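You operate a simulated robot arm through the tools that you are given. There is no shell and no other tool. Be economical: measure what you need, move in short steps, check, and stop when the job is done.

You are at the controls of a simulated two-armed robot. One attempt, no reset.

## Task
Close everything I left open on the desk.
Fine: jar lid, marker cap, pencil box lid, scent pot to SHUT; steady jar, box and pot with your other hand, knock neither jar nor pot.

It is judged by the outcome, as a careful person would: the job done as asked, and still so three seconds after it is handed in. It fails if anything else is knocked over, pushed out of place, dropped, spilled or broken. Lids that push on must go on centred and level and be pressed home; caps that screw on are set level and turned clockwise until they are tight.

## Robot
Two 7-joint arms with two-finger parallel grippers on one trunk, on a base that drives. Base frame: it is fixed to the floor where the robot stands at the start and does not move with it; the origin is under the middle of the robot, x ahead of it, y to its left, z up. Units: mm, rad, N and s.
The left shoulder is at the start at [60, 143, 940], the right one opposite. With the tool pointing down near the work surface each hand reaches from about 100 to 700 mm from the robot's upright axis, wherever it stands, measured 20 degrees to its own side. Places, roughly: jumbo marker [500, -1000, 750]; orange marker [1000, -1250, 500]; pencil box (27x6x5 cm) [600, -700, 800]; purple marker [1000, -1000, 500]; sliding lid [600, -800, 800]; vented top [500, -200, 900]. Payload 1.57 kg a hand.
Tool frame (each hand has its own): the origin (TCP) lies between the finger pads and is the grasp point; the fingertips stand 30 mm ahead of it; z points along the fingers, y is the line along which they close. The gripper opens to 110 mm. The fingers are 24 mm wide and 12 mm thick; the gripper's body (48 by 112 mm) begins 78 mm behind the TCP.
Orientation is that of the tool frame in the base frame, as [roll, pitch, yaw] about the fixed x, y, z axes, in that order (R = Rz(yaw) Ry(pitch) Rx(roll)). With the fingers straight down and closing along the base's y, the tool's x points along the base's -x, its y along +y and its z along -z.

## Interface
- The arms move only by the tool servo_tool. It takes "left_targets", "right_targets" or both (then of equal length, played together; a hand with none holds still); each is a list of rows, each an object (a shift or turn left out is 0, a gripper value left out holds the last) with "delta_pos": the shift along the base's x, y, z in mm, a list of three; "dr": the turn, a rotation vector about the base's x, y, z in rad, a list of three; "gripper": the gripper command, from -1 (shut) to 1 (fully open), values between in proportion. In form: [{"delta_pos": [dx, dy, dz], "dr": [rx, ry, rz], "gripper": gripper}, ...]. A call has 1 to 10 rows; each row is the pose to reach, as a shift and turn from the pose commanded when the call began. Each row takes 0.2 s and may step no farther than 50 mm and 0.15 rad from the row before; otherwise, or with a gripper value out of range, the whole call is refused. A pose out of reach is approached as far as the arm can. The call stops where the force on the tool passes 60 N (or 10 N more than at its start, if that is more) or the arm is blocked; 0.2 s more then pass. Each finger travels about 45 mm/s and halts on what it meets, pressing with about 29 N; the grip force reading is that of the motor and also rises with nothing between the fingers. The clock runs only during rows and for 0.2 s after the last one: add rows that repeat a pose to give the fingers time. The reply holds the time, the measured pose of the TCP, the force on the tool along the base axes, the opening and the grip force, in the units named above and with some noise, with the torque about the TCP (base axes, N m) and any sound that the robot's microphone picked up.
- Cameras (640 x 400 px; columns grow to the right, rows downward): "scene" is now at [37.2, -56.1, 1552.7]; the picture's right is [-0.48, -0.88, 0.00], its down [-0.69, 0.38, -0.62] and it looks along [0.54, -0.30, -0.78] (base axes); focal length 270 px, centre (320, 200). "left" rides on the left gripper at [70, -16, -141] in its tool frame; the picture's right is [0.23, 0.97, 0.00], its down [-0.86, 0.20, -0.48] and it looks along [-0.47, 0.11, 0.88] (tool axes); focal length 222 px, centre (320, 200). "right" rides on the right gripper at [70, 16, -141] in its tool frame; the picture's right is [-0.23, 0.97, 0.00], its down [-0.86, -0.20, -0.48] and it looks along [-0.47, -0.11, 0.88] (tool axes); focal length 222 px, centre (320, 200). There is no depth. A picture from a camera that has moved, and an enlarged one, comes with that camera's place and axes in the base frame and with its lens. The place of the scene camera against the robot may be out by one fixed shift of up to 25 mm in any direction.
- camera(camera): a new picture of that camera. The clock stands still meanwhile.
- lift_body(by): slides the trunk up (or, below 0, down) by that many mm; the arms and the scene camera ride with it, the base frame stays. It gives what a move gives, with no picture.
- steer(legs): drives the robot by 1 to 6 legs, each [ahead, left, turn to the left] in mm, mm and rad, along the robot's own axes; the way and the turn of a leg run together, so that a leg with both is an arc; at most 1500 mm and 3.142 rad a leg. The arms and the cameras ride along, it lands a little off, and it stops where it bumps. It gives what a move gives.
- turn_head(pan, tilt): turns the head with the scene camera to pan (to the left, within 1.501 rad either way) and tilt (down, from -0.506 to 1.204), counted from straight ahead of the robot. It gives what a move gives.
- enlarge(camera, box): a new picture of the part [left, top, right, bottom] of that camera's present view, enlarged. The clock stands still meanwhile.
- sign_off(): hands the job in; it is judged then, once.

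Go step by step. Nothing tells you exact positions but the pictures and the camera data: compare them with the known pose of the tool, close in by small moves and look again before you grip or let go. The budget is 120 turns and 100 pictures, counting those below and the enlarged ones. Unless the task says otherwise, let go and move clear before handing in, and close with one line.

The tools are called after "Emit:" by a JSON object that holds its "name" and its "arguments". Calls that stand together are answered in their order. servo_tool: Moves the arms, as the interface text tells. Its arguments: {"type":"object","properties":{"left_targets":{"type":"array"},"right_targets":{"type":"array"}},"required":[]} The other tools are called the same way: lift_body (by) slides the trunk up or down; steer (legs) drives the base; turn_head (pan, tilt) turns the head that bears the scene camera; camera (camera) takes a picture; enlarge (camera, box) takes an enlarged picture of a part of a camera's view; sign_off () hands the job in.

At the start:

```text
clock: 0.0
left_ee_pos: [390.0, -18.4, 1121.5]
left_orientation: [-3.139, 0.001, 3.142]
left_force: [-0.7, -0.5, -0.1]
left_wrist_torque: [0.01, -0.02, 0.0]
left_grip_width: 109.8
left_grip_force: 0.0
right_ee_pos: [330.4, -382.3, 1121.0]
right_orientation: [-3.141, 0.001, -3.14]
right_force: [0.0, -0.7, 1.1]
right_wrist_torque: [-0.01, 0.0, 0.02]
right_grip_width: 109.9
right_grip_force: 0.2
trunk travel left (down, up): [-539.0, 51.0]
robot x, y, heading: [-1.7, 1.4, -0.002]
head pan, tilt: [-0.503, 0.902]
```

scene: 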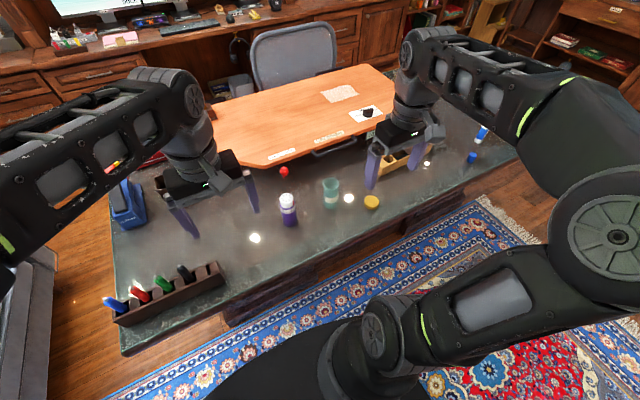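
right: 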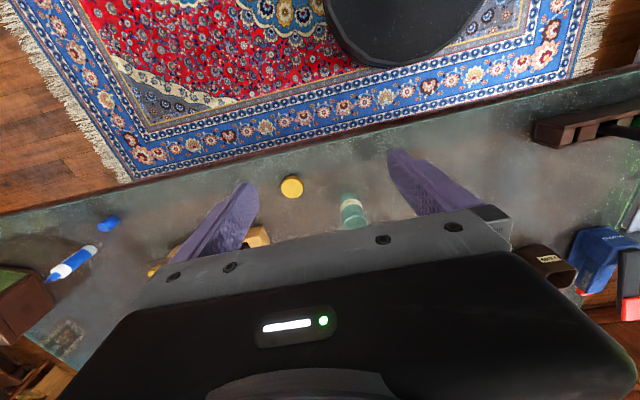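
left: 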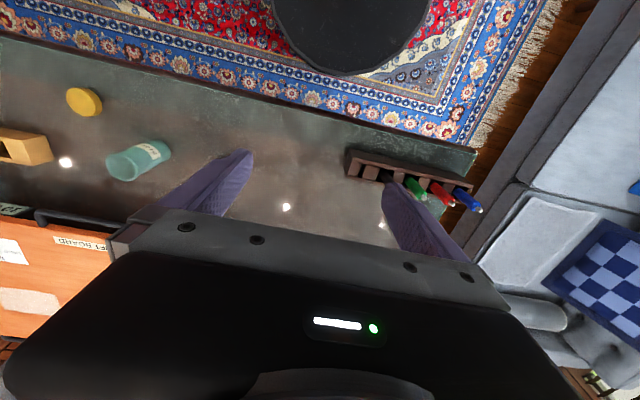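

I see a desk with a teal jar, a yellow lid, a purple-and-white pot, a wooden pencil box and a blue marker with its cap off. I'll take closer looks first.

Emit:
{"name": "enlarge", "arguments": {"camera": "scene", "box": [240, 150, 400, 250]}}

Emit:
{"name": "enlarge", "arguments": {"camera": "scene", "box": [360, 100, 520, 200]}}

Emit:
{"name": "enlarge", "arguments": {"camera": "scene", "box": [90, 160, 250, 340]}}

```text
4.00 times, centred on (320, 200) of scene
camera zoom: at [37.2, -56.1, 1552.7], right [-0.48, -0.88, 0.0], down [-0.69, 0.38, -0.62], along [0.54, -0.3, -0.78], focal length 1081 px, centre (320, 200)
```

zoom: 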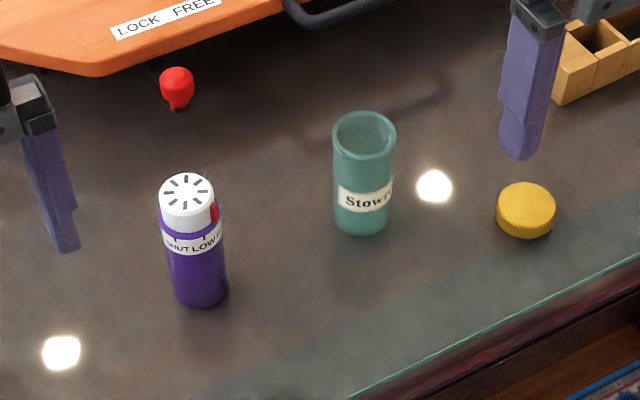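

```text
4.00 times, centred on (440, 150) of scene
camera zoom: at [37.2, -56.1, 1552.7], right [-0.48, -0.88, 0.0], down [-0.69, 0.38, -0.62], along [0.54, -0.3, -0.78], focal length 1081 px, centre (-160, 400)
```

zoom: 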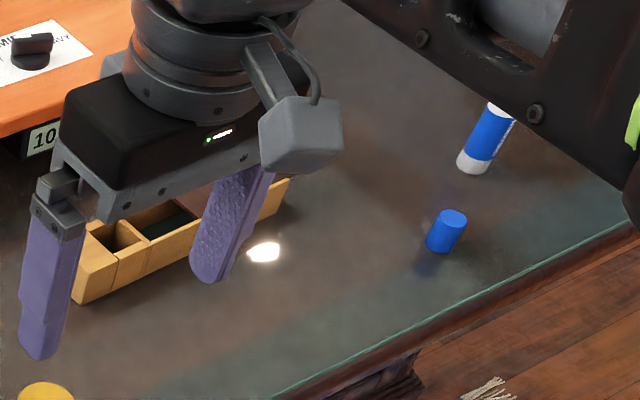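

```text
2.22 times, centred on (170, 250) of scene
camera zoom: at [37.2, -56.1, 1552.7], right [-0.48, -0.88, 0.0], down [-0.69, 0.38, -0.62], along [0.54, -0.3, -0.78], focal length 600 px, centre (653, 89)
```

zoom: 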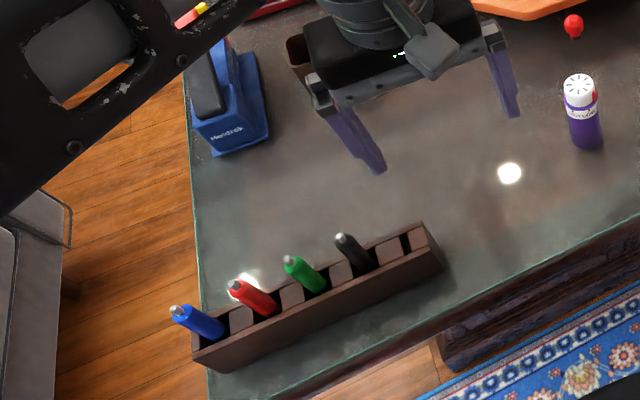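

The desk's right side is partly hidden by the arm. I'll turn the head to see the marker and the box end, and raise nothing yet.

Emit:
{"name": "turn_head", "arguments": {"pan": -1.1, "tilt": 0.75}}

Emit:
{"name": "camera", "arguments": {"camera": "scene"}}

```text
clock: 1.0
left_ee_pos: [390.2, -18.8, 1120.9]
left_orientation: [-3.14, -0.001, 3.14]
left_force: [0.4, 0.3, -0.1]
left_wrist_torque: [0.0, 0.02, 0.01]
left_grip_width: 110.0
left_grip_force: 0.0
right_ee_pos: [328.9, -382.9, 1120.8]
right_orientation: [3.141, 0.0, 3.141]
right_force: [0.6, -0.1, 0.8]
right_wrist_torque: [0.01, -0.03, 0.0]
right_grip_width: 109.9
right_grip_force: 0.0
trunk travel left (down, up): [-539.0, 51.0]
robot x, y, heading: [1.9, 4.4, 0.001]
head pan, tilt: [-1.1, 0.75]
```

```text
93 pictures are left
camera scene: at [8.8, -93.6, 1564.7], right [-0.89, -0.45, 0.0], down [-0.31, 0.61, -0.73], along [0.33, -0.65, -0.68], focal length 270 px, centre (320, 200)
```

scene: 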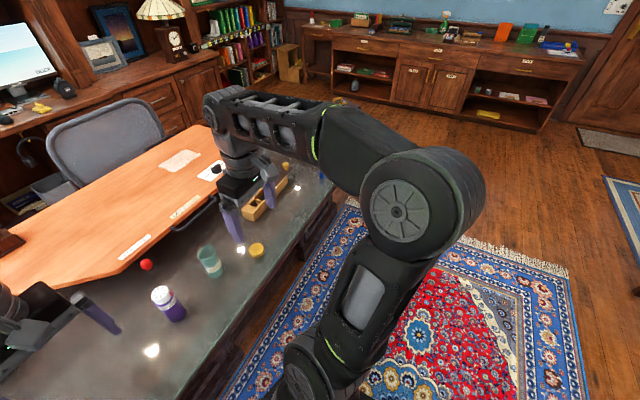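

The lid, jar and pot lie around x≈470–540, y≈-190…-490, with the desk top at about z 750 and its edge at x≈355. I'll drive sideways so the pot and jar are straight ahead.

Emit:
{"name": "steer", "arguments": {"legs": [[0, -280, 0]]}}

Emit:
{"name": "turn_head", "arguments": {"pan": 0.0, "tilt": 0.9}}

Emit:
{"name": "camera", "arguments": {"camera": "scene"}}

Emit:
{"name": "camera", "arguments": {"camera": "left"}}

Emit:
{"name": "camera", "arguments": {"camera": "right"}}

```text
clock: 3.0
left_ee_pos: [390.0, -297.3, 1120.8]
left_orientation: [-3.14, 0.0, 3.141]
left_force: [0.7, -0.4, 0.3]
left_wrist_torque: [0.04, 0.0, -0.03]
left_grip_width: 109.7
left_grip_force: 0.1
right_ee_pos: [329.0, -661.9, 1120.9]
right_orientation: [3.14, 0.0, 3.14]
right_force: [-0.2, -0.3, -0.3]
right_wrist_torque: [0.05, 0.01, -0.02]
right_grip_width: 110.2
right_grip_force: 0.1
trunk travel left (down, up): [-539.0, 51.0]
robot x, y, heading: [1.3, -279.4, 0.001]
head pan, tilt: [-1.1, 0.75]
```

```text
clock: 4.3
left_ee_pos: [389.4, -297.5, 1121.0]
left_orientation: [-3.14, 0.0, -3.141]
left_force: [0.7, -0.4, -0.8]
left_wrist_torque: [0.0, 0.0, -0.02]
left_grip_width: 109.9
left_grip_force: 0.0
right_ee_pos: [329.5, -661.3, 1120.3]
right_orientation: [3.142, 0.0, 3.141]
right_force: [0.7, -0.3, -0.5]
right_wrist_torque: [0.01, 0.0, 0.01]
right_grip_width: 110.2
right_grip_force: 0.0
trunk travel left (down, up): [-539.0, 51.0]
robot x, y, heading: [-0.7, -279.3, -0.004]
head pan, tilt: [0.0, 0.901]
```

```text
92 pictures are left
camera scene: at [46.4, -298.1, 1552.8], right [0.0, -1.0, 0.0], down [-0.78, 0.0, -0.62], along [0.62, 0.0, -0.78], focal length 270 px, centre (320, 200)
```

scene: 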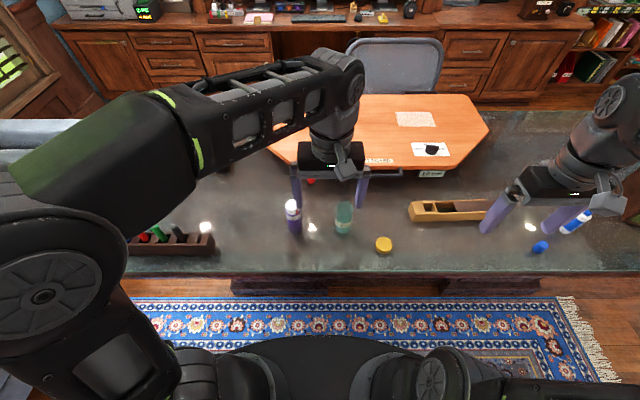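

```text
91 pictures are left
camera left: at [320.0, -311.9, 1262.6], right [-0.23, 0.97, 0.0], down [0.86, 0.2, 0.48], along [0.47, 0.11, -0.88], focal length 222 px, centre (320, 200)
```

left: 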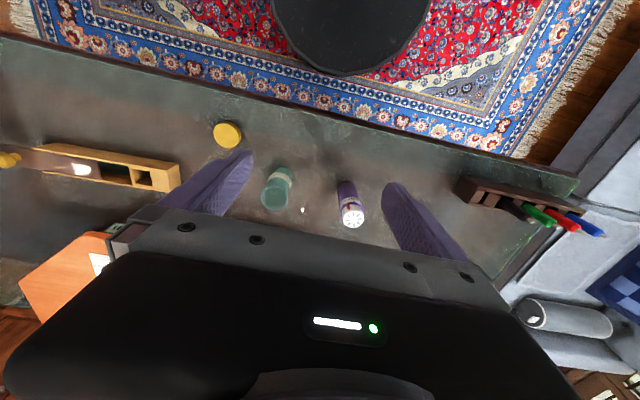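

```text
90 pictures are left
camera right: at [259.3, -645.7, 1262.0], right [0.23, 0.97, 0.0], down [0.85, -0.2, 0.48], along [0.47, -0.11, -0.88], focal length 222 px, centre (320, 200)
```

right: 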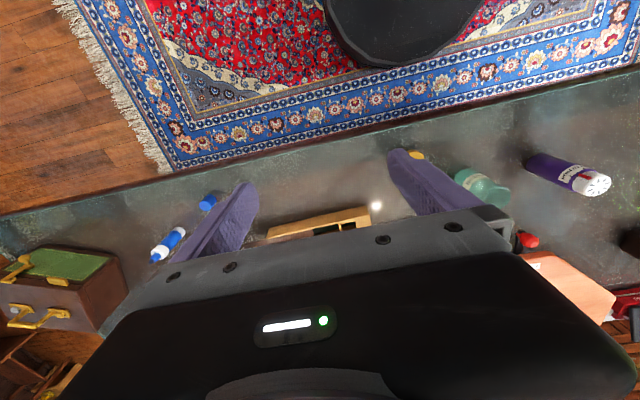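

I'll zoom in on the pot, jar, lid and box from these cameras.

Emit:
{"name": "enlarge", "arguments": {"camera": "left", "box": [200, 100, 400, 240]}}

Emit:
{"name": "enlarge", "arguments": {"camera": "scene", "box": [270, 160, 430, 270]}}

Emit:
{"name": "enlarge", "arguments": {"camera": "scene", "box": [400, 160, 640, 280]}}

Emit:
{"name": "enlarge", "arguments": {"camera": "right", "box": [440, 140, 640, 260]}}

```text
2.86 times, centred on (300, 170) of left
camera zoom: at [320.0, -311.9, 1262.6], right [-0.23, 0.97, 0.0], down [0.86, 0.2, 0.48], along [0.47, 0.11, -0.88], focal length 635 px, centre (377, 286)
```

zoom: 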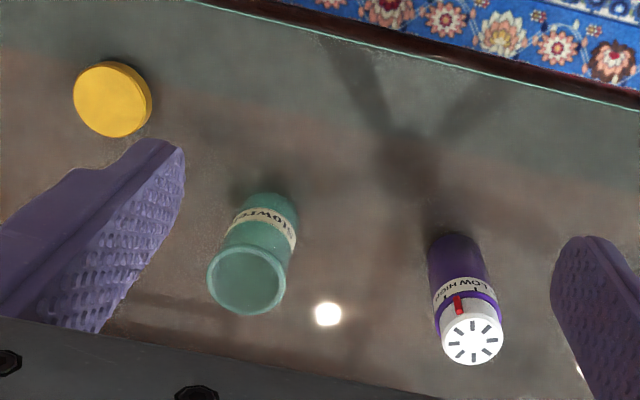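

```text
3.64 times, centred on (350, 215) of scene
camera zoom: at [46.4, -298.1, 1552.8], right [0.0, -1.0, 0.0], down [-0.78, 0.0, -0.62], along [0.62, 0.0, -0.78], focal length 982 px, centre (211, 146)
```

zoom: 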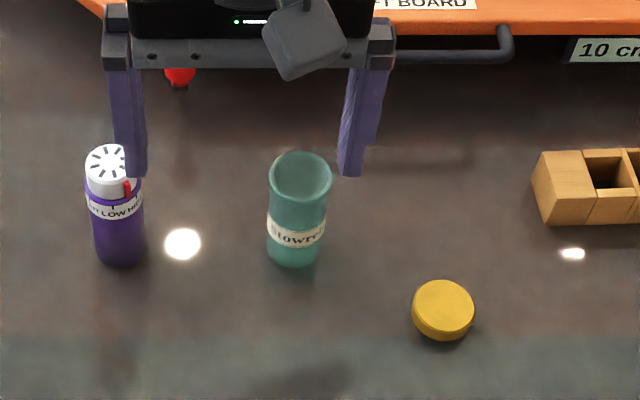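

```text
2.67 times, centred on (520, 220) of scene
camera zoom: at [46.4, -298.1, 1552.8], right [0.0, -1.0, 0.0], down [-0.78, 0.0, -0.62], along [0.62, 0.0, -0.78], focal length 720 px, centre (-213, 147)
```

zoom: 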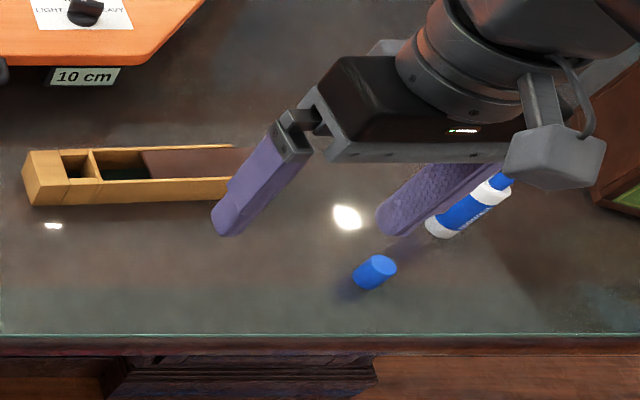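

```text
3.20 times, centred on (540, 200) of right
camera zoom: at [259.3, -645.7, 1262.0], right [0.23, 0.97, 0.0], down [0.85, -0.2, 0.48], along [0.47, -0.11, -0.88], focal length 711 px, centre (-384, 200)
```

zoom: 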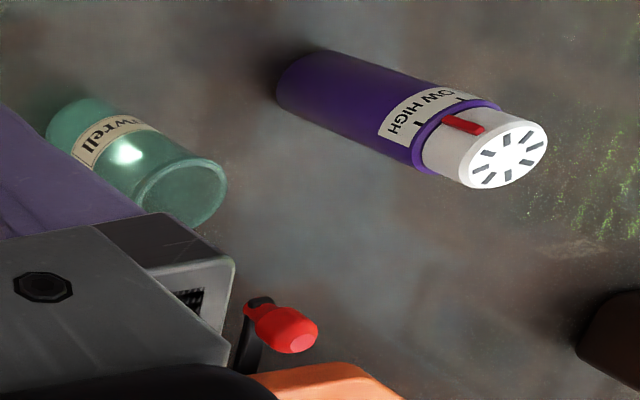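

The pot's pointer is at HIGH and its cap top is near (544,-193,894). The jar mouth is near (546,-353,870) and the yellow lid near (469,-483,772). I'll swing the left hand aside and bring the right hand over for a close look at the pot's scale.

Emit:
{"name": "servo_tool", "arguments": {"left_targets": [{"delta_pos": [-5, 40, 0]}, {"delta_pos": [-10, 80, 0]}, {"delta_pos": [-15, 120, 0]}, {"delta_pos": [-20, 160, 0]}, {"delta_pos": [-25, 200, 0]}, {"delta_pos": [-30, 240, 0]}, {"delta_pos": [-35, 270, 0]}, {"delta_pos": [-40, 300, 0]}, {"delta_pos": [-40, 300, 0]}, {"delta_pos": [-40, 300, 0]}], "right_targets": [{"delta_pos": [10, 46, -12]}, {"delta_pos": [20, 92, -24]}, {"delta_pos": [30, 138, -36]}, {"delta_pos": [40, 184, -48]}, {"delta_pos": [50, 230, -60]}, {"delta_pos": [60, 276, -72]}, {"delta_pos": [70, 322, -84]}, {"delta_pos": [80, 368, -96]}, {"delta_pos": [90, 414, -108]}, {"delta_pos": [100, 460, -120]}]}}

Emit:
{"name": "camera", "arguments": {"camera": "right"}}

```text
clock: 6.5
left_ee_pos: [349.9, 3.3, 1121.1]
left_orientation: [-3.138, 0.0, 3.139]
left_force: [0.9, -0.5, 0.5]
left_wrist_torque: [-0.03, 0.0, 0.01]
left_grip_width: 110.1
left_grip_force: 0.1
right_ee_pos: [428.6, -200.1, 999.7]
right_orientation: [-3.139, 0.002, 3.14]
right_force: [0.0, 0.3, 0.6]
right_wrist_torque: [0.0, -0.02, 0.01]
right_grip_width: 110.2
right_grip_force: 0.1
trunk travel left (down, up): [-539.0, 51.0]
robot x, y, heading: [-0.2, -280.1, -0.005]
head pan, tilt: [0.0, 0.901]
```

```text
85 pictures are left
camera right: at [359.1, -183.6, 1141.1], right [0.23, 0.97, 0.0], down [0.85, -0.2, 0.48], along [0.47, -0.11, -0.88], focal length 222 px, centre (320, 200)
```

right: 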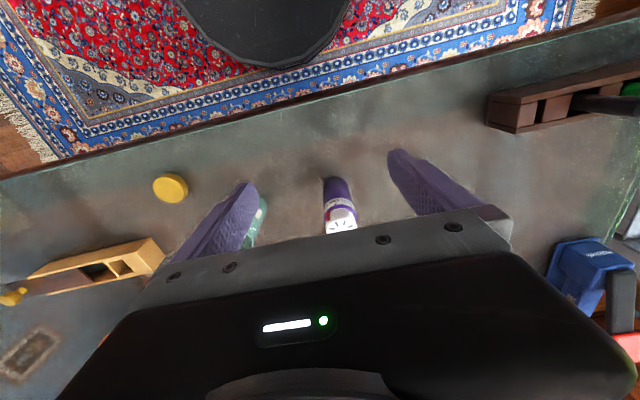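

Emit:
{"name": "enlarge", "arguments": {"camera": "right", "box": [290, 160, 386, 240]}}

Emit:
{"name": "enlarge", "arguments": {"camera": "right", "box": [0, 220, 180, 340]}}

```text
5.00 times, centred on (338, 200) of right
camera zoom: at [359.1, -183.6, 1141.1], right [0.23, 0.97, 0.0], down [0.85, -0.2, 0.48], along [0.47, -0.11, -0.88], focal length 1111 px, centre (230, 200)
```

zoom: 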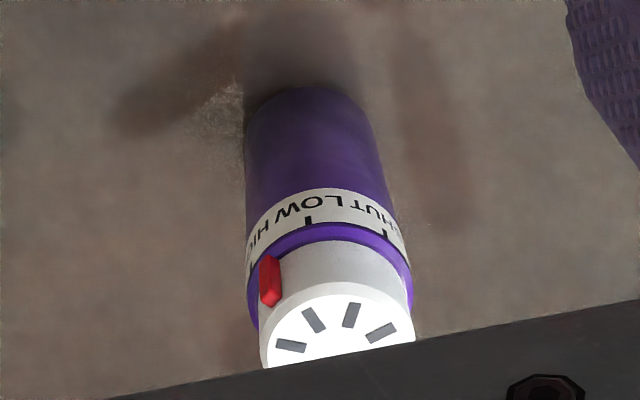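

```text
3.33 times, centred on (90, 280) of right
camera zoom: at [359.1, -183.6, 1141.1], right [0.23, 0.97, 0.0], down [0.85, -0.2, 0.48], along [0.47, -0.11, -0.88], focal length 740 px, centre (1087, -67)
```

zoom: 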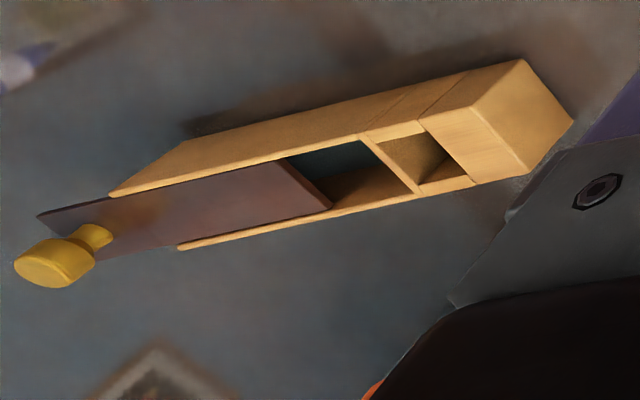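

The scale reads SHUT–LOW–HIGH with the pointer at HIGH, about 115° of clockwise turn from SHUT; the pencil-box lid slides along +y by its yellow knob. Next I bring the left hand in to steady the pot from the front left, yawing it first.

Emit:
{"name": "servo_tool", "arguments": {"left_targets": [{"delta_pos": [5, -5, -20], "dr": [0, 0, -0.131]}, {"delta_pos": [10, -10, -40], "dr": [0, 0, -0.262]}, {"delta_pos": [15, -15, -60], "dr": [0, 0, -0.393]}, {"delta_pos": [20, -20, -80], "dr": [0, 0, -0.524]}, {"delta_pos": [25, -25, -100], "dr": [0, 0, -0.655]}, {"delta_pos": [30, -30, -120], "dr": [0, 0, -0.785]}], "right_targets": [{"delta_pos": [-5, -25, 10]}, {"delta_pos": [-10, -50, 20]}, {"delta_pos": [-15, -75, 30]}, {"delta_pos": [-20, -100, 40]}, {"delta_pos": [-25, -125, 50]}, {"delta_pos": [-30, -150, 60]}]}}

Emit:
{"name": "servo_tool", "arguments": {"left_targets": [{"delta_pos": [7, -7, -20], "dr": [-0.097, -0.097, 0]}, {"delta_pos": [14, -14, -40], "dr": [-0.194, -0.194, 0]}, {"delta_pos": [21, -21, -60], "dr": [-0.291, -0.291, 0]}, {"delta_pos": [28, -28, -80], "dr": [-0.388, -0.388, 0]}, {"delta_pos": [35, -35, -100], "dr": [-0.485, -0.485, 0]}, {"delta_pos": [42, -42, -120], "dr": [-0.582, -0.582, 0]}, {"delta_pos": [49, -49, -140], "dr": [-0.679, -0.679, 0]}]}}

Emit:
{"name": "camera", "arguments": {"camera": "scene"}}

Emit:
{"name": "camera", "arguments": {"camera": "left"}}

```text
clock: 7.9
left_ee_pos: [378.0, -27.5, 1001.4]
left_orientation: [-3.139, 0.001, 2.353]
left_force: [-0.8, -0.1, -0.3]
left_wrist_torque: [0.01, 0.01, -0.02]
left_grip_width: 110.0
left_grip_force: 0.1
right_ee_pos: [399.6, -351.8, 1060.9]
right_orientation: [-3.141, 0.002, -3.141]
right_force: [0.5, -0.2, -0.4]
right_wrist_torque: [0.01, 0.02, -0.01]
right_grip_width: 110.1
right_grip_force: 0.1
trunk travel left (down, up): [-539.0, 51.0]
robot x, y, heading: [-0.8, -279.1, 0.001]
head pan, tilt: [0.0, 0.901]
```

```text
clock: 9.5
left_ee_pos: [425.8, -79.2, 862.7]
left_orientation: [-3.108, 0.939, 2.382]
left_force: [-0.7, -0.1, -0.1]
left_wrist_torque: [0.0, 0.04, -0.03]
left_grip_width: 110.0
left_grip_force: 0.0
left hand out of reach, approached as far as the arm can: row 7
right_ee_pos: [400.9, -351.8, 1060.7]
right_orientation: [-3.14, -0.001, 3.14]
right_force: [-0.1, 0.6, -0.2]
right_wrist_torque: [0.01, 0.01, -0.04]
right_grip_width: 109.9
right_grip_force: 0.1
trunk travel left (down, up): [-539.0, 51.0]
robot x, y, heading: [-1.4, -276.8, 0.003]
head pan, tilt: [0.0, 0.901]
```

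```text
82 pictures are left
camera scene: at [47.8, -299.1, 1552.8], right [0.0, -1.0, 0.0], down [-0.78, 0.0, -0.62], along [0.62, 0.0, -0.78], focal length 270 px, centre (320, 200)
```

scene: 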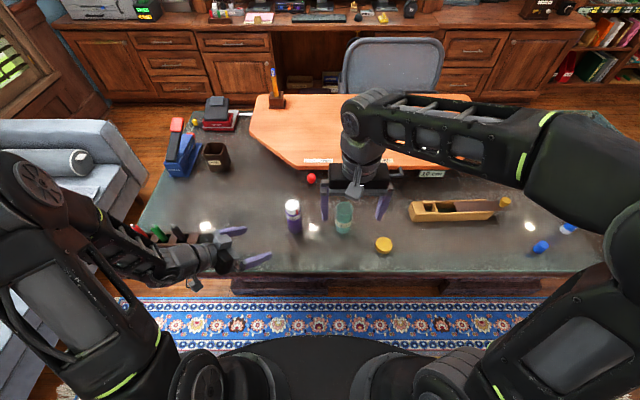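

```text
81 pictures are left
camera left: at [305.9, 20.8, 890.1], right [0.59, 0.78, -0.2], down [0.24, 0.07, 0.97], along [0.77, -0.62, -0.14], focal length 222 px, centre (320, 200)
```

left: 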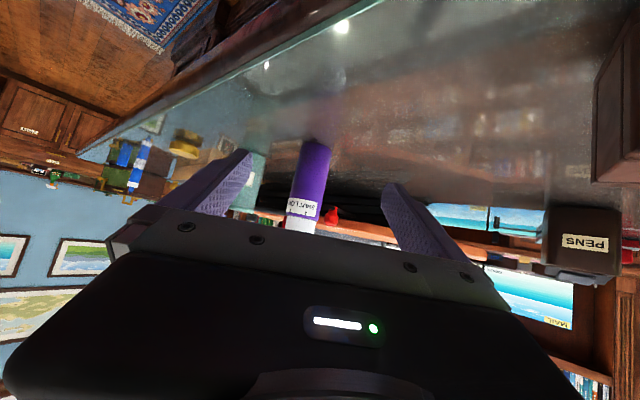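

The left hand is tilted and aimed at the pot along its line. I'll bring it down and forward partway and check.

Emit:
{"name": "servo_tool", "arguments": {"left_targets": [{"delta_pos": [15, -15, -15]}, {"delta_pos": [30, -30, -30]}, {"delta_pos": [45, -45, -45]}, {"delta_pos": [60, -60, -60]}]}}

Emit:
{"name": "camera", "arguments": {"camera": "left"}}

Emit:
{"name": "enlarge", "arguments": {"camera": "scene", "box": [100, 180, 340, 300]}}

```text
clock: 10.5
left_ee_pos: [487.8, -139.1, 804.0]
left_orientation: [-3.139, 0.961, 2.357]
left_force: [0.3, -0.3, 0.2]
left_wrist_torque: [-0.01, 0.01, 0.01]
left_grip_width: 109.7
left_grip_force: 0.1
right_ee_pos: [400.0, -350.6, 1061.0]
right_orientation: [3.141, 0.001, -3.141]
right_force: [0.7, 0.5, 0.4]
right_wrist_torque: [0.0, 0.02, 0.01]
right_grip_width: 109.5
right_grip_force: 0.2
trunk travel left (down, up): [-539.0, 51.0]
robot x, y, heading: [-4.4, -275.0, 0.001]
head pan, tilt: [0.0, 0.901]
```

```text
80 pictures are left
camera left: at [364.8, -38.0, 826.9], right [0.6, 0.78, -0.19], down [0.21, 0.07, 0.97], along [0.77, -0.62, -0.12], focal length 222 px, centre (320, 200)
```

left: 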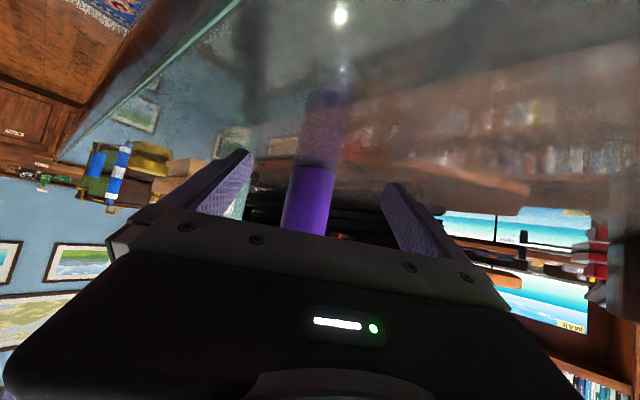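

```text
2.67 times, centred on (220, 240) of scene
camera zoom: at [46.9, -297.9, 1552.8], right [0.0, -1.0, 0.0], down [-0.78, 0.0, -0.62], along [0.62, 0.0, -0.78], focal length 720 px, centre (587, 93)
```

zoom: 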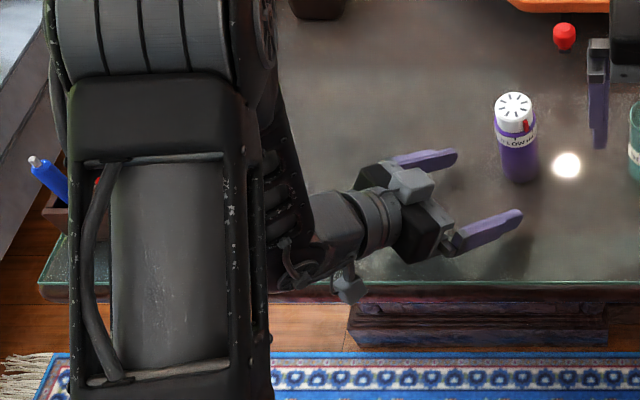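

No contact so far, and the pot sits between the fingers. I'll advance the rest of the way with small steps.

Emit:
{"name": "servo_tool", "arguments": {"left_targets": [{"delta_pos": [10, -11, 2]}, {"delta_pos": [20, -22, 4]}, {"delta_pos": [30, -33, 6]}, {"delta_pos": [38, -42, 6]}, {"delta_pos": [44, -49, 6]}]}}

Emit:
{"name": "camera", "arguments": {"camera": "left"}}

Emit:
{"name": "enlarge", "arguments": {"camera": "scene", "box": [200, 180, 360, 280]}}

```text
clock: 11.7
left_ee_pos: [530.6, -188.3, 808.2]
left_orientation: [-3.138, 0.959, 2.354]
left_force: [0.0, -0.8, -0.1]
left_wrist_torque: [-0.01, -0.02, 0.02]
left_grip_width: 110.0
left_grip_force: 0.1
right_ee_pos: [400.2, -350.4, 1060.9]
right_orientation: [-3.141, 0.001, 3.14]
right_force: [-0.2, 0.2, 1.0]
right_wrist_torque: [-0.01, 0.0, 0.0]
right_grip_width: 109.7
right_grip_force: 0.1
trunk travel left (down, up): [-539.0, 51.0]
robot x, y, heading: [-3.1, -280.3, -0.004]
head pan, tilt: [0.0, 0.901]
```

```text
78 pictures are left
camera left: at [408.4, -87.5, 833.4], right [0.6, 0.78, -0.19], down [0.21, 0.07, 0.97], along [0.77, -0.62, -0.12], focal length 222 px, centre (320, 200)
```

left: 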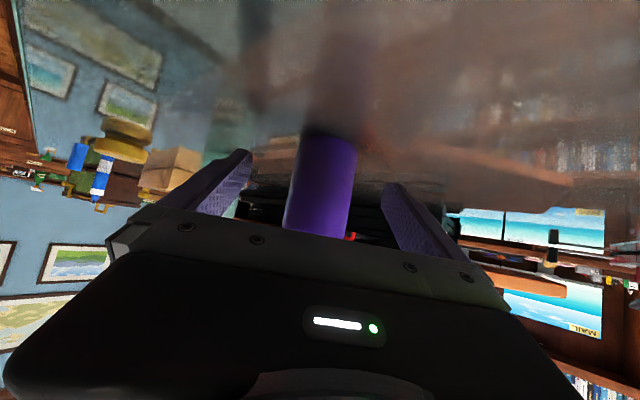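

```text
4.00 times, centred on (280, 230) of scene
camera zoom: at [46.5, -298.0, 1552.8], right [0.0, -1.0, 0.0], down [-0.78, 0.0, -0.62], along [0.62, 0.0, -0.78], focal length 1081 px, centre (480, 80)
```

zoom: 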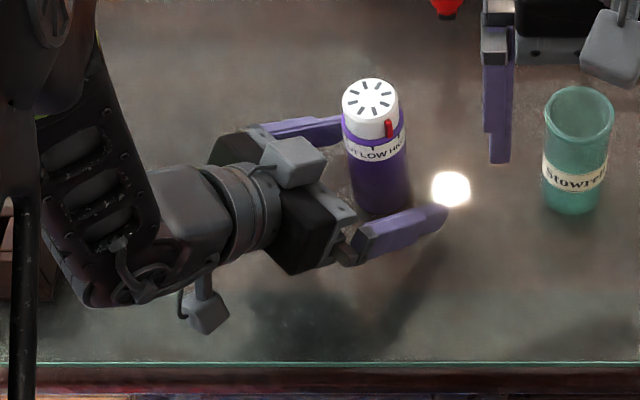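

The pot is between the left fingers and the desk top is really at about z 770. I'll close partway to check centring before the full grip.

Emit:
{"name": "servo_tool", "arguments": {"left_targets": [{"gripper": 0.07}, {"gripper": 0.07}, {"gripper": 0.07}, {"gripper": 0.07}]}}

Emit:
{"name": "enlarge", "arguments": {"camera": "scene", "box": [220, 180, 340, 260]}}

Emit:
{"name": "camera", "arguments": {"camera": "left"}}

```text
clock: 12.7
left_ee_pos: [529.4, -187.3, 810.1]
left_orientation: [-3.14, 0.961, 2.356]
left_force: [0.0, 0.1, -0.1]
left_wrist_torque: [-0.01, 0.02, 0.0]
left_grip_width: 58.6
left_grip_force: 0.1
right_ee_pos: [399.3, -350.8, 1060.6]
right_orientation: [3.141, 0.001, 3.139]
right_force: [0.5, 0.3, 0.7]
right_wrist_torque: [-0.03, -0.04, 0.01]
right_grip_width: 110.0
right_grip_force: 0.1
trunk travel left (down, up): [-539.0, 51.0]
robot x, y, heading: [0.6, -279.0, -0.002]
head pan, tilt: [0.0, 0.901]
```

```text
5.00 times, centred on (280, 220) of scene
camera zoom: at [46.5, -297.9, 1552.8], right [0.0, -1.0, 0.0], down [-0.78, 0.0, -0.62], along [0.62, 0.0, -0.78], focal length 1351 px, centre (520, 100)
```

zoom: 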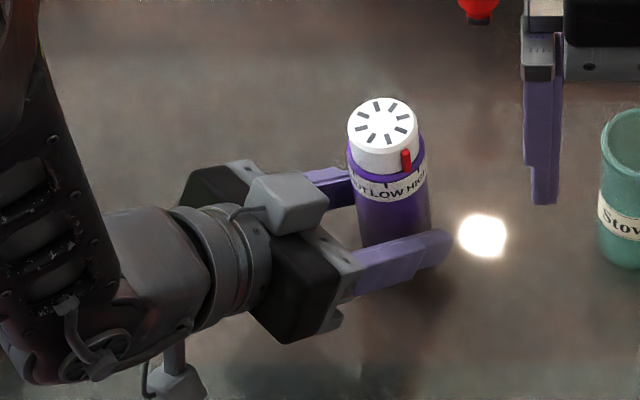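

```text
75 pictures are left
camera left: at [408.4, -87.4, 833.5], right [0.6, 0.78, -0.19], down [0.21, 0.07, 0.97], along [0.77, -0.62, -0.12], focal length 222 px, centre (320, 200)
```

left: 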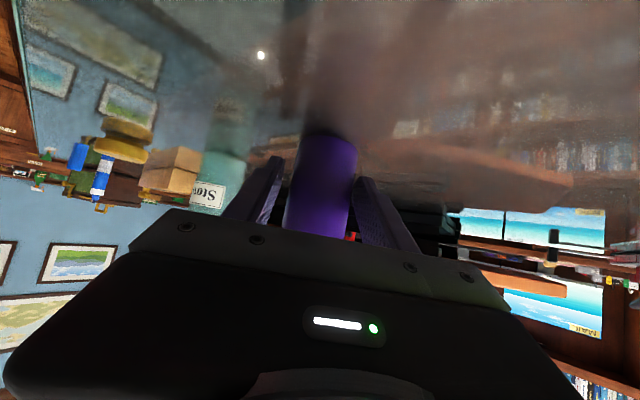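

The pot stands slightly nearer one finger, so I'll shift 2–3 mm and then close gently.

Emit:
{"name": "servo_tool", "arguments": {"left_targets": [{"delta_pos": [1.8, 1.8, 0]}, {"delta_pos": [1.8, 1.8, 0], "gripper": -0.05}, {"delta_pos": [1.8, 1.8, 0], "gripper": -0.3}, {"delta_pos": [1.8, 1.8, 0], "gripper": -1}, {"delta_pos": [1.8, 1.8, 0], "gripper": -1}, {"delta_pos": [1.8, 1.8, 0], "gripper": -1}]}}

Emit:
{"name": "camera", "arguments": {"camera": "left"}}

Emit:
{"name": "enlarge", "arguments": {"camera": "scene", "box": [270, 190, 320, 250]}}

```text
clock: 14.1
left_ee_pos: [531.5, -185.3, 810.0]
left_orientation: [-3.14, 0.96, 2.359]
left_force: [0.7, 0.5, -0.1]
left_wrist_torque: [-0.01, -0.05, -0.02]
left_grip_width: 47.1
left_grip_force: 28.9
right_ee_pos: [399.0, -352.2, 1061.6]
right_orientation: [-3.141, 0.0, 3.14]
right_force: [-0.5, -0.3, -0.3]
right_wrist_torque: [0.0, 0.0, -0.01]
right_grip_width: 110.1
right_grip_force: 0.1
trunk travel left (down, up): [-539.0, 51.0]
robot x, y, heading: [2.4, -275.8, 0.001]
head pan, tilt: [0.0, 0.901]
```

```text
74 pictures are left
camera left: at [410.4, -85.8, 833.3], right [0.6, 0.78, -0.19], down [0.21, 0.07, 0.97], along [0.77, -0.62, -0.12], focal length 222 px, centre (320, 200)
```

left: 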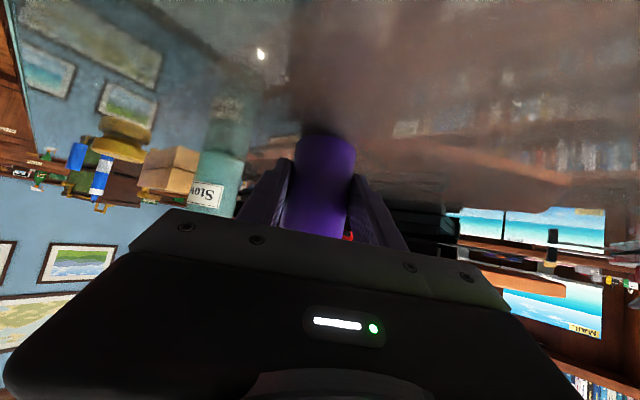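

```text
6.67 times, centred on (295, 220) of scene
camera zoom: at [46.4, -297.9, 1552.8], right [0.0, -1.0, 0.0], down [-0.78, 0.0, -0.62], along [0.62, 0.0, -0.78], focal length 1801 px, centre (487, 67)
```

zoom: 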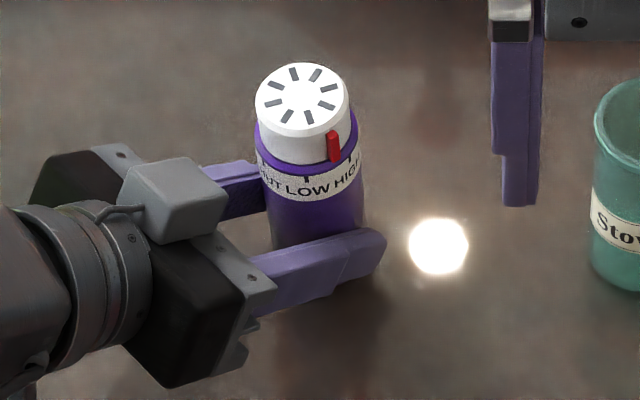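

The pot is gripped firmly without moving. Its pointer stands near HIGH, so I bring the right hand above the cap with the closing line square to the pointer.

Emit:
{"name": "servo_tool", "arguments": {"right_targets": [{"delta_pos": [18, 20, -6], "dr": [0, 0, 0.115]}, {"delta_pos": [36, 40, -12], "dr": [0, 0, 0.23]}, {"delta_pos": [54, 60, -18], "dr": [0, 0, 0.345]}, {"delta_pos": [72, 80, -24], "dr": [0, 0, 0.46]}, {"delta_pos": [90, 99, -30], "dr": [0, 0, 0.575]}, {"delta_pos": [108, 118, -36], "dr": [0, 0, 0.69]}, {"delta_pos": [126, 137, -42], "dr": [0, 0, 0.805]}, {"delta_pos": [143, 156, -48], "dr": [0, 0, 0.9]}]}}

Emit:
{"name": "camera", "arguments": {"camera": "right"}}

Emit:
{"name": "camera", "arguments": {"camera": "scene"}}

```text
clock: 15.9
left_ee_pos: [532.2, -187.1, 809.4]
left_orientation: [-3.14, 0.96, 2.354]
left_force: [0.5, 0.8, 0.1]
left_wrist_torque: [0.04, -0.08, -0.01]
left_grip_width: 46.7
left_grip_force: 29.3
right_ee_pos: [542.0, -194.7, 1013.6]
right_orientation: [3.14, -0.001, -2.242]
right_force: [-0.5, 0.2, -0.6]
right_wrist_torque: [0.0, -0.02, 0.03]
right_grip_width: 110.0
right_grip_force: 0.1
trunk travel left (down, up): [-539.0, 51.0]
robot x, y, heading: [-1.3, -276.4, -0.004]
head pan, tilt: [0.0, 0.901]
```

```text
72 pictures are left
camera right: at [485.7, -240.1, 1153.6], right [-0.62, 0.78, 0.0], down [0.69, 0.55, 0.48], along [0.37, 0.3, -0.88], focal length 222 px, centre (320, 200)
```

right: 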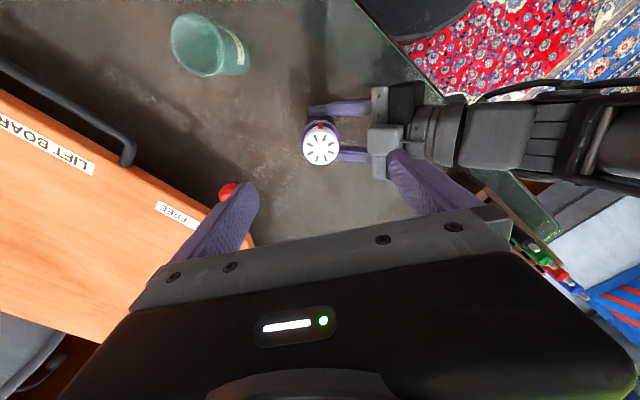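

```text
71 pictures are left
camera scene: at [46.5, -297.5, 1552.9], right [0.0, -1.0, 0.0], down [-0.78, 0.0, -0.62], along [0.62, 0.0, -0.78], focal length 270 px, centre (320, 200)
```

scene: 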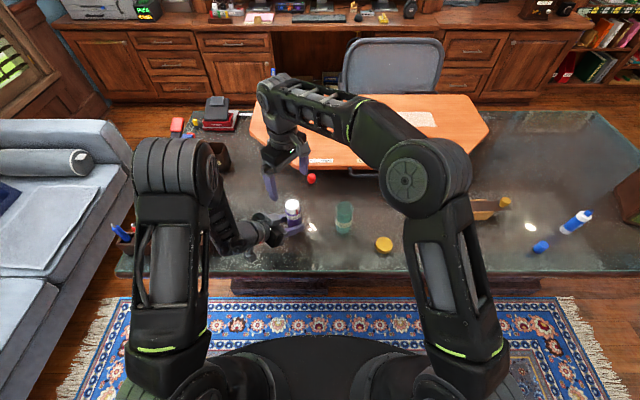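

The cap is right under the right hand. I'll enlarge to read the pointer and ticks from above.

Emit:
{"name": "enlarge", "arguments": {"camera": "right", "box": [272, 100, 368, 180]}}

```text
5.00 times, centred on (320, 140) of right
camera zoom: at [485.7, -240.1, 1153.6], right [-0.62, 0.78, 0.0], down [0.69, 0.55, 0.48], along [0.37, 0.3, -0.88], focal length 1111 px, centre (320, 500)
```

zoom: 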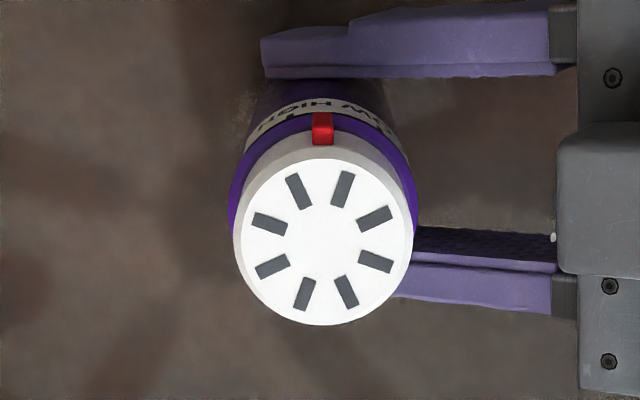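

The pointer faces about 39° right of straight front. SHUT should be roughly 87° clockwise from it. I'll narrow the right gripper to about 60 mm, then go down over the cap.

Emit:
{"name": "servo_tool", "arguments": {"right_targets": [{"delta_pos": [-1.5, -0.7, 0], "gripper": 0.09}, {"delta_pos": [-1.5, -0.7, 0], "gripper": 0.09}, {"delta_pos": [-1.5, -0.7, 0], "gripper": 0.09}, {"delta_pos": [-1.5, -0.7, -20], "gripper": 0.09}, {"delta_pos": [-1.5, -0.7, -40], "gripper": 0.09}, {"delta_pos": [-1.5, -0.7, -60], "gripper": 0.09}, {"delta_pos": [-1.5, -0.7, -75], "gripper": 0.09}, {"delta_pos": [-1.5, -0.7, -85], "gripper": 0.09}]}}

Emit:
{"name": "camera", "arguments": {"camera": "right"}}

Emit:
{"name": "enlarge", "arguments": {"camera": "scene", "box": [240, 140, 340, 240]}}

```text
clock: 17.7
left_ee_pos: [530.6, -185.8, 809.2]
left_orientation: [-3.141, 0.961, 2.356]
left_force: [0.5, 1.6, 1.1]
left_wrist_torque: [0.1, -0.07, 0.06]
left_grip_width: 46.9
left_grip_force: 28.9
right_ee_pos: [542.3, -196.6, 928.4]
right_orientation: [-3.14, -0.001, -2.244]
right_force: [-0.6, -0.1, 0.3]
right_wrist_torque: [0.01, -0.01, 0.0]
right_grip_width: 60.1
right_grip_force: 0.0
trunk travel left (down, up): [-539.0, 51.0]
robot x, y, heading: [-0.9, -278.6, -0.004]
head pan, tilt: [0.0, 0.901]
```

```text
69 pictures are left
camera right: at [484.5, -241.2, 1068.7], right [-0.62, 0.78, 0.0], down [0.69, 0.54, 0.48], along [0.38, 0.3, -0.88], focal length 222 px, centre (320, 200)
```

right: 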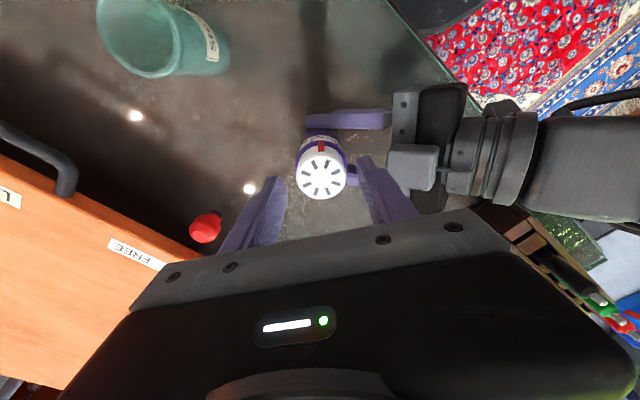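

```text
4.00 times, centred on (290, 190) of scene
camera zoom: at [46.3, -297.8, 1552.8], right [0.0, -1.0, 0.0], down [-0.78, 0.0, -0.62], along [0.62, 0.0, -0.78], focal length 1081 px, centre (440, 240)
```

zoom: 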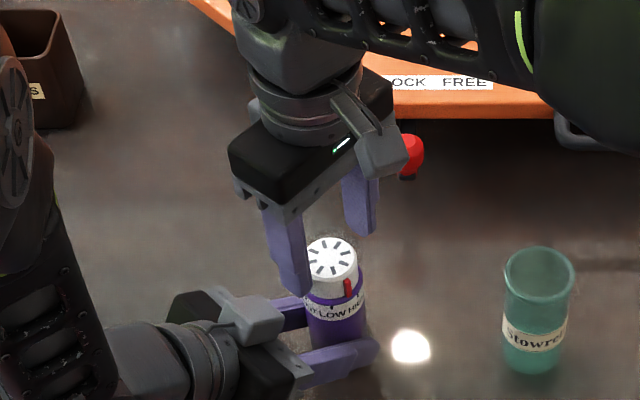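

Cap centred within a couple of mm between the fingers. Lowering to put the tips just above the cap's lower edge, then closing.

Emit:
{"name": "servo_tool", "arguments": {"right_targets": [{"delta_pos": [-1.3, -1, -8]}, {"delta_pos": [-1.3, -1, -17]}, {"delta_pos": [-1.3, -1, -17], "gripper": -0.1}, {"delta_pos": [-1.3, -1, -17], "gripper": -0.3}, {"delta_pos": [-1.3, -1, -17], "gripper": -1}, {"delta_pos": [-1.3, -1, -17], "gripper": -1}, {"delta_pos": [-1.3, -1, -17], "gripper": -1}]}}

Emit:
{"name": "enlarge", "arguments": {"camera": "right", "box": [240, 100, 400, 220]}}

Emit:
{"name": "enlarge", "arguments": {"camera": "scene", "box": [260, 180, 340, 240]}}

```text
clock: 19.3
left_ee_pos: [531.8, -186.6, 808.8]
left_orientation: [-3.14, 0.961, 2.357]
left_force: [-1.5, 2.0, 2.9]
left_wrist_torque: [0.01, -0.05, 0.05]
left_grip_width: 47.0
left_grip_force: 29.3
right_ee_pos: [539.7, -196.8, 911.2]
right_orientation: [-3.141, 0.0, -2.243]
right_force: [1.0, 0.0, -2.0]
right_wrist_torque: [-0.01, -0.01, -0.02]
right_grip_width: 41.3
right_grip_force: 29.0
trunk travel left (down, up): [-539.0, 51.0]
robot x, y, heading: [-2.5, -283.1, 0.003]
head pan, tilt: [0.0, 0.901]
```

```text
3.33 times, centred on (320, 160) of right
camera zoom: at [482.9, -242.1, 1051.6], right [-0.62, 0.78, 0.0], down [0.69, 0.55, 0.48], along [0.37, 0.3, -0.88], focal length 740 px, centre (320, 333)
```

zoom: 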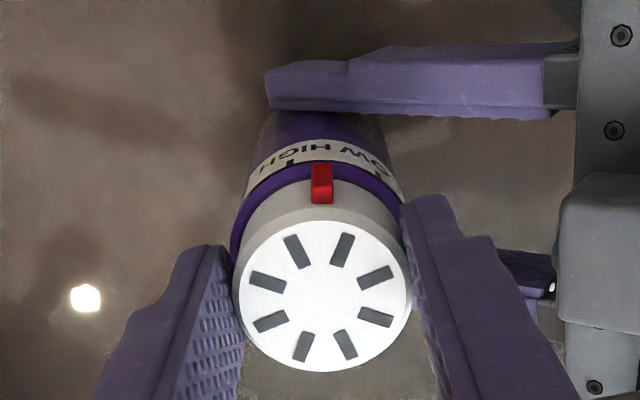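

```text
6.67 times, centred on (300, 210) of scene
camera zoom: at [46.5, -297.8, 1552.8], right [0.0, -1.0, 0.0], down [-0.78, 0.0, -0.62], along [0.62, 0.0, -0.78], focal length 1801 px, centre (453, 133)
```

zoom: 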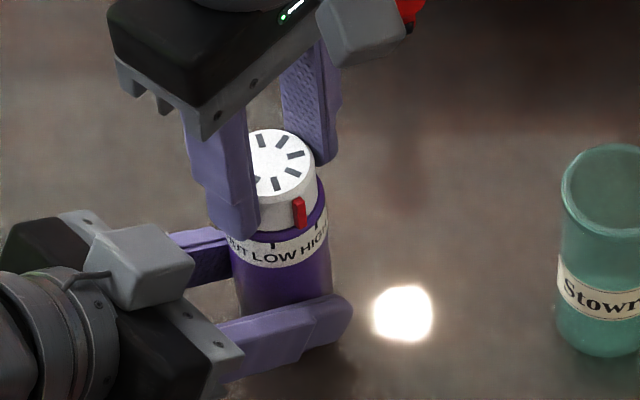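

The cap is held with tips clear of the body. I'll turn it clockwise by 1.4 rad and see where the pointer stands.

Emit:
{"name": "servo_tool", "arguments": {"right_targets": [{"dr": [0, 0, -0.14]}, {"dr": [0, 0, -0.28]}, {"dr": [0, 0, -0.42]}, {"dr": [0, 0, -0.56]}, {"dr": [0, 0, -0.7]}, {"dr": [0, 0, -0.84]}, {"dr": [0, 0, -0.98]}, {"dr": [0, 0, -1.12]}, {"dr": [0, 0, -1.26]}, {"dr": [0, 0, -1.4]}]}}

Emit:
{"name": "enlarge", "arguments": {"camera": "right", "box": [240, 100, 400, 220]}}

Emit:
{"name": "enlarge", "arguments": {"camera": "scene", "box": [260, 180, 340, 240]}}

```text
clock: 21.5
left_ee_pos: [531.8, -187.3, 809.1]
left_orientation: [-3.139, 0.96, 2.354]
left_force: [8.4, -12.8, -0.1]
left_wrist_torque: [0.48, 0.17, -0.02]
left_grip_width: 46.9
left_grip_force: 29.2
right_ee_pos: [538.2, -195.0, 911.2]
right_orientation: [3.141, 0.0, 2.639]
right_force: [-8.4, 13.0, -0.2]
right_wrist_torque: [0.78, 0.72, -0.01]
right_grip_width: 41.5
right_grip_force: 29.2
trunk travel left (down, up): [-539.0, 51.0]
robot x, y, heading: [1.2, -279.6, 0.0]
head pan, tilt: [0.0, 0.901]
```

```text
3.33 times, centred on (320, 160) of right
camera zoom: at [485.7, -148.5, 1052.0], right [0.67, 0.74, 0.0], down [0.65, -0.59, 0.48], along [0.36, -0.32, -0.88], focal length 740 px, centre (320, 333)
```

zoom: 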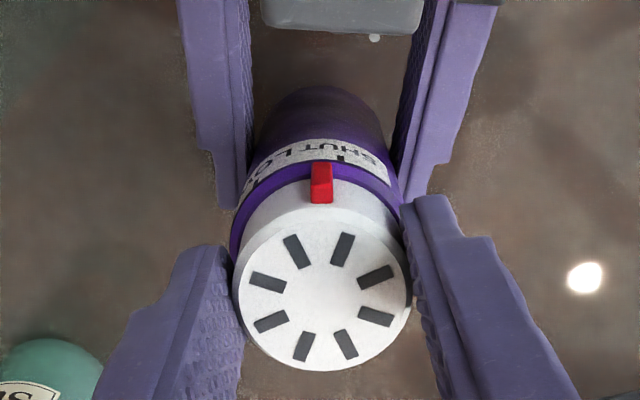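

```text
6.67 times, centred on (300, 210) of scene
camera zoom: at [46.7, -297.8, 1552.8], right [0.0, -1.0, 0.0], down [-0.78, 0.0, -0.62], along [0.62, 0.0, -0.78], focal length 1801 px, centre (453, 133)
```

zoom: 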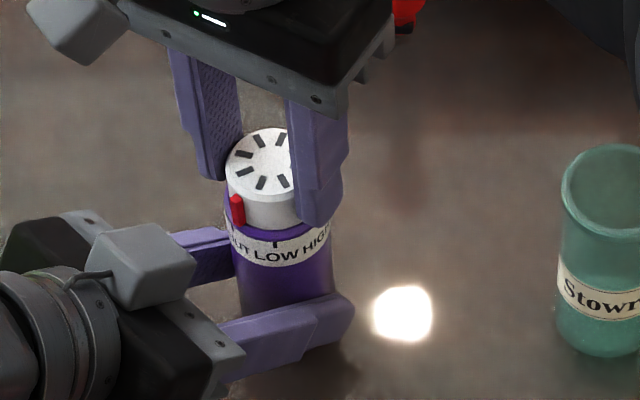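

The SHUT tick is still about 12° beyond the pointer. I'll turn that much more, easing the small sideways strain as I do.

Emit:
{"name": "servo_tool", "arguments": {"right_targets": [{"delta_pos": [-0.8, 1.0, 0], "dr": [0, 0, -0.07]}, {"delta_pos": [-1.4, 1.8, 0], "dr": [0, 0, -0.14]}, {"delta_pos": [-1.4, 1.8, 0], "dr": [0, 0, -0.21]}, {"delta_pos": [-1.4, 1.8, 0], "dr": [0, 0, -0.21]}]}}

Emit:
{"name": "enlarge", "arguments": {"camera": "right", "box": [280, 110, 360, 170]}}

```text
clock: 22.5
left_ee_pos: [531.8, -186.2, 808.6]
left_orientation: [-3.138, 0.959, 2.353]
left_force: [-5.1, -9.6, 8.7]
left_wrist_torque: [0.29, -0.39, -0.13]
left_grip_width: 47.2
left_grip_force: 28.9
right_ee_pos: [538.8, -194.5, 910.7]
right_orientation: [3.139, 0.003, 2.43]
right_force: [4.6, 9.0, -8.5]
right_wrist_torque: [0.54, -0.11, 0.01]
right_grip_width: 41.4
right_grip_force: 28.8
trunk travel left (down, up): [-539.0, 51.0]
robot x, y, heading: [-2.4, -281.2, -0.004]
head pan, tilt: [0.0, 0.901]
```

```text
6.67 times, centred on (320, 140) of right
camera zoom: at [496.4, -138.1, 1051.7], right [0.81, 0.59, 0.0], down [0.52, -0.71, 0.48], along [0.28, -0.39, -0.88], focal length 1481 px, centre (320, 600)
```

zoom: 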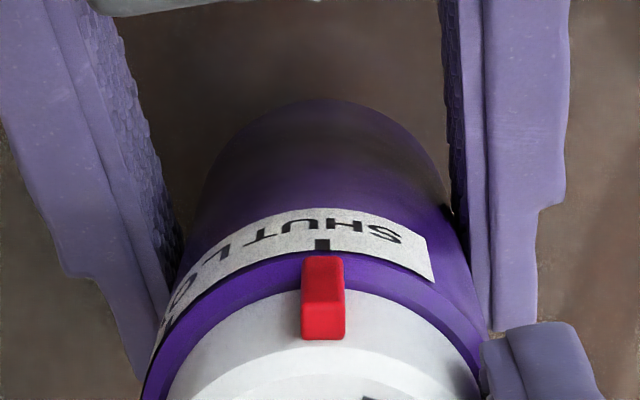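

The pointer sits on SHUT. I'll open the right hand a little and lift it straight up, still steadying the pot.

Emit:
{"name": "servo_tool", "arguments": {"right_targets": [{"gripper": 0.05}, {"gripper": 0.05}, {"gripper": 0.05}, {"delta_pos": [0, 0, 15], "gripper": 0.05}, {"delta_pos": [0, 0, 40]}, {"delta_pos": [0, 0, 70]}, {"delta_pos": [0, 0, 100]}, {"delta_pos": [0, 0, 130]}]}}

Emit:
{"name": "servo_tool", "arguments": {"left_targets": [{"gripper": -0.1}, {"gripper": 0.1}, {"gripper": 0.3}, {"gripper": 0.6}, {"gripper": 0.8}, {"gripper": 0.8}], "right_targets": [{"delta_pos": [-10, -30, 10], "dr": [0, 0, 0.12]}, {"delta_pos": [-20, -60, 20], "dr": [0, 0, 0.24]}, {"delta_pos": [-30, -90, 20], "dr": [0, 0, 0.36]}, {"delta_pos": [-40, -120, 20], "dr": [0, 0, 0.48]}, {"delta_pos": [-50, -150, 20], "dr": [0, 0, 0.6]}, {"delta_pos": [-60, -180, 20], "dr": [0, 0, 0.71]}]}}

Emit:
{"name": "enlarge", "arguments": {"camera": "scene", "box": [220, 180, 380, 260]}}

```text
clock: 24.3
left_ee_pos: [530.8, -185.1, 809.8]
left_orientation: [-3.14, 0.959, 2.354]
left_force: [-0.4, 2.3, 4.5]
left_wrist_torque: [-0.08, -0.15, 0.06]
left_grip_width: 47.0
left_grip_force: 29.0
right_ee_pos: [537.5, -196.0, 1040.2]
right_orientation: [3.14, 0.001, 2.432]
right_force: [-0.7, -0.6, -0.9]
right_wrist_torque: [-0.02, -0.01, 0.04]
right_grip_width: 57.7
right_grip_force: 0.0
trunk travel left (down, up): [-539.0, 51.0]
robot x, y, heading: [-1.3, -277.2, -0.0]
head pan, tilt: [0.0, 0.901]
```

```text
clock: 25.7
left_ee_pos: [530.8, -186.7, 809.4]
left_orientation: [-3.141, 0.959, 2.355]
left_force: [-0.3, -0.1, 0.1]
left_wrist_torque: [0.0, -0.01, -0.03]
left_grip_width: 98.8
left_grip_force: 0.1
right_ee_pos: [477.6, -375.9, 1060.9]
right_orientation: [3.139, 0.002, -3.139]
right_force: [-0.8, 0.4, 0.3]
right_wrist_torque: [-0.02, 0.0, -0.01]
right_grip_width: 57.7
right_grip_force: 0.0
trunk travel left (down, up): [-539.0, 51.0]
robot x, y, heading: [-2.4, -272.2, -0.003]
head pan, tilt: [0.0, 0.901]
```

```text
4.00 times, centred on (300, 220) of scene
camera zoom: at [46.1, -298.5, 1552.8], right [0.0, -1.0, 0.0], down [-0.78, 0.0, -0.62], along [0.62, 0.0, -0.78], focal length 1081 px, centre (400, 120)
```

zoom: 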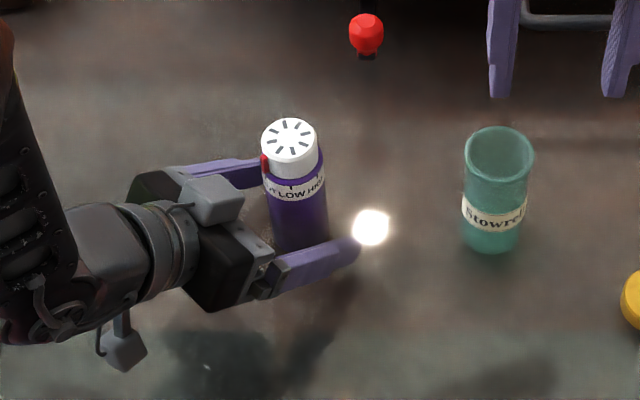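

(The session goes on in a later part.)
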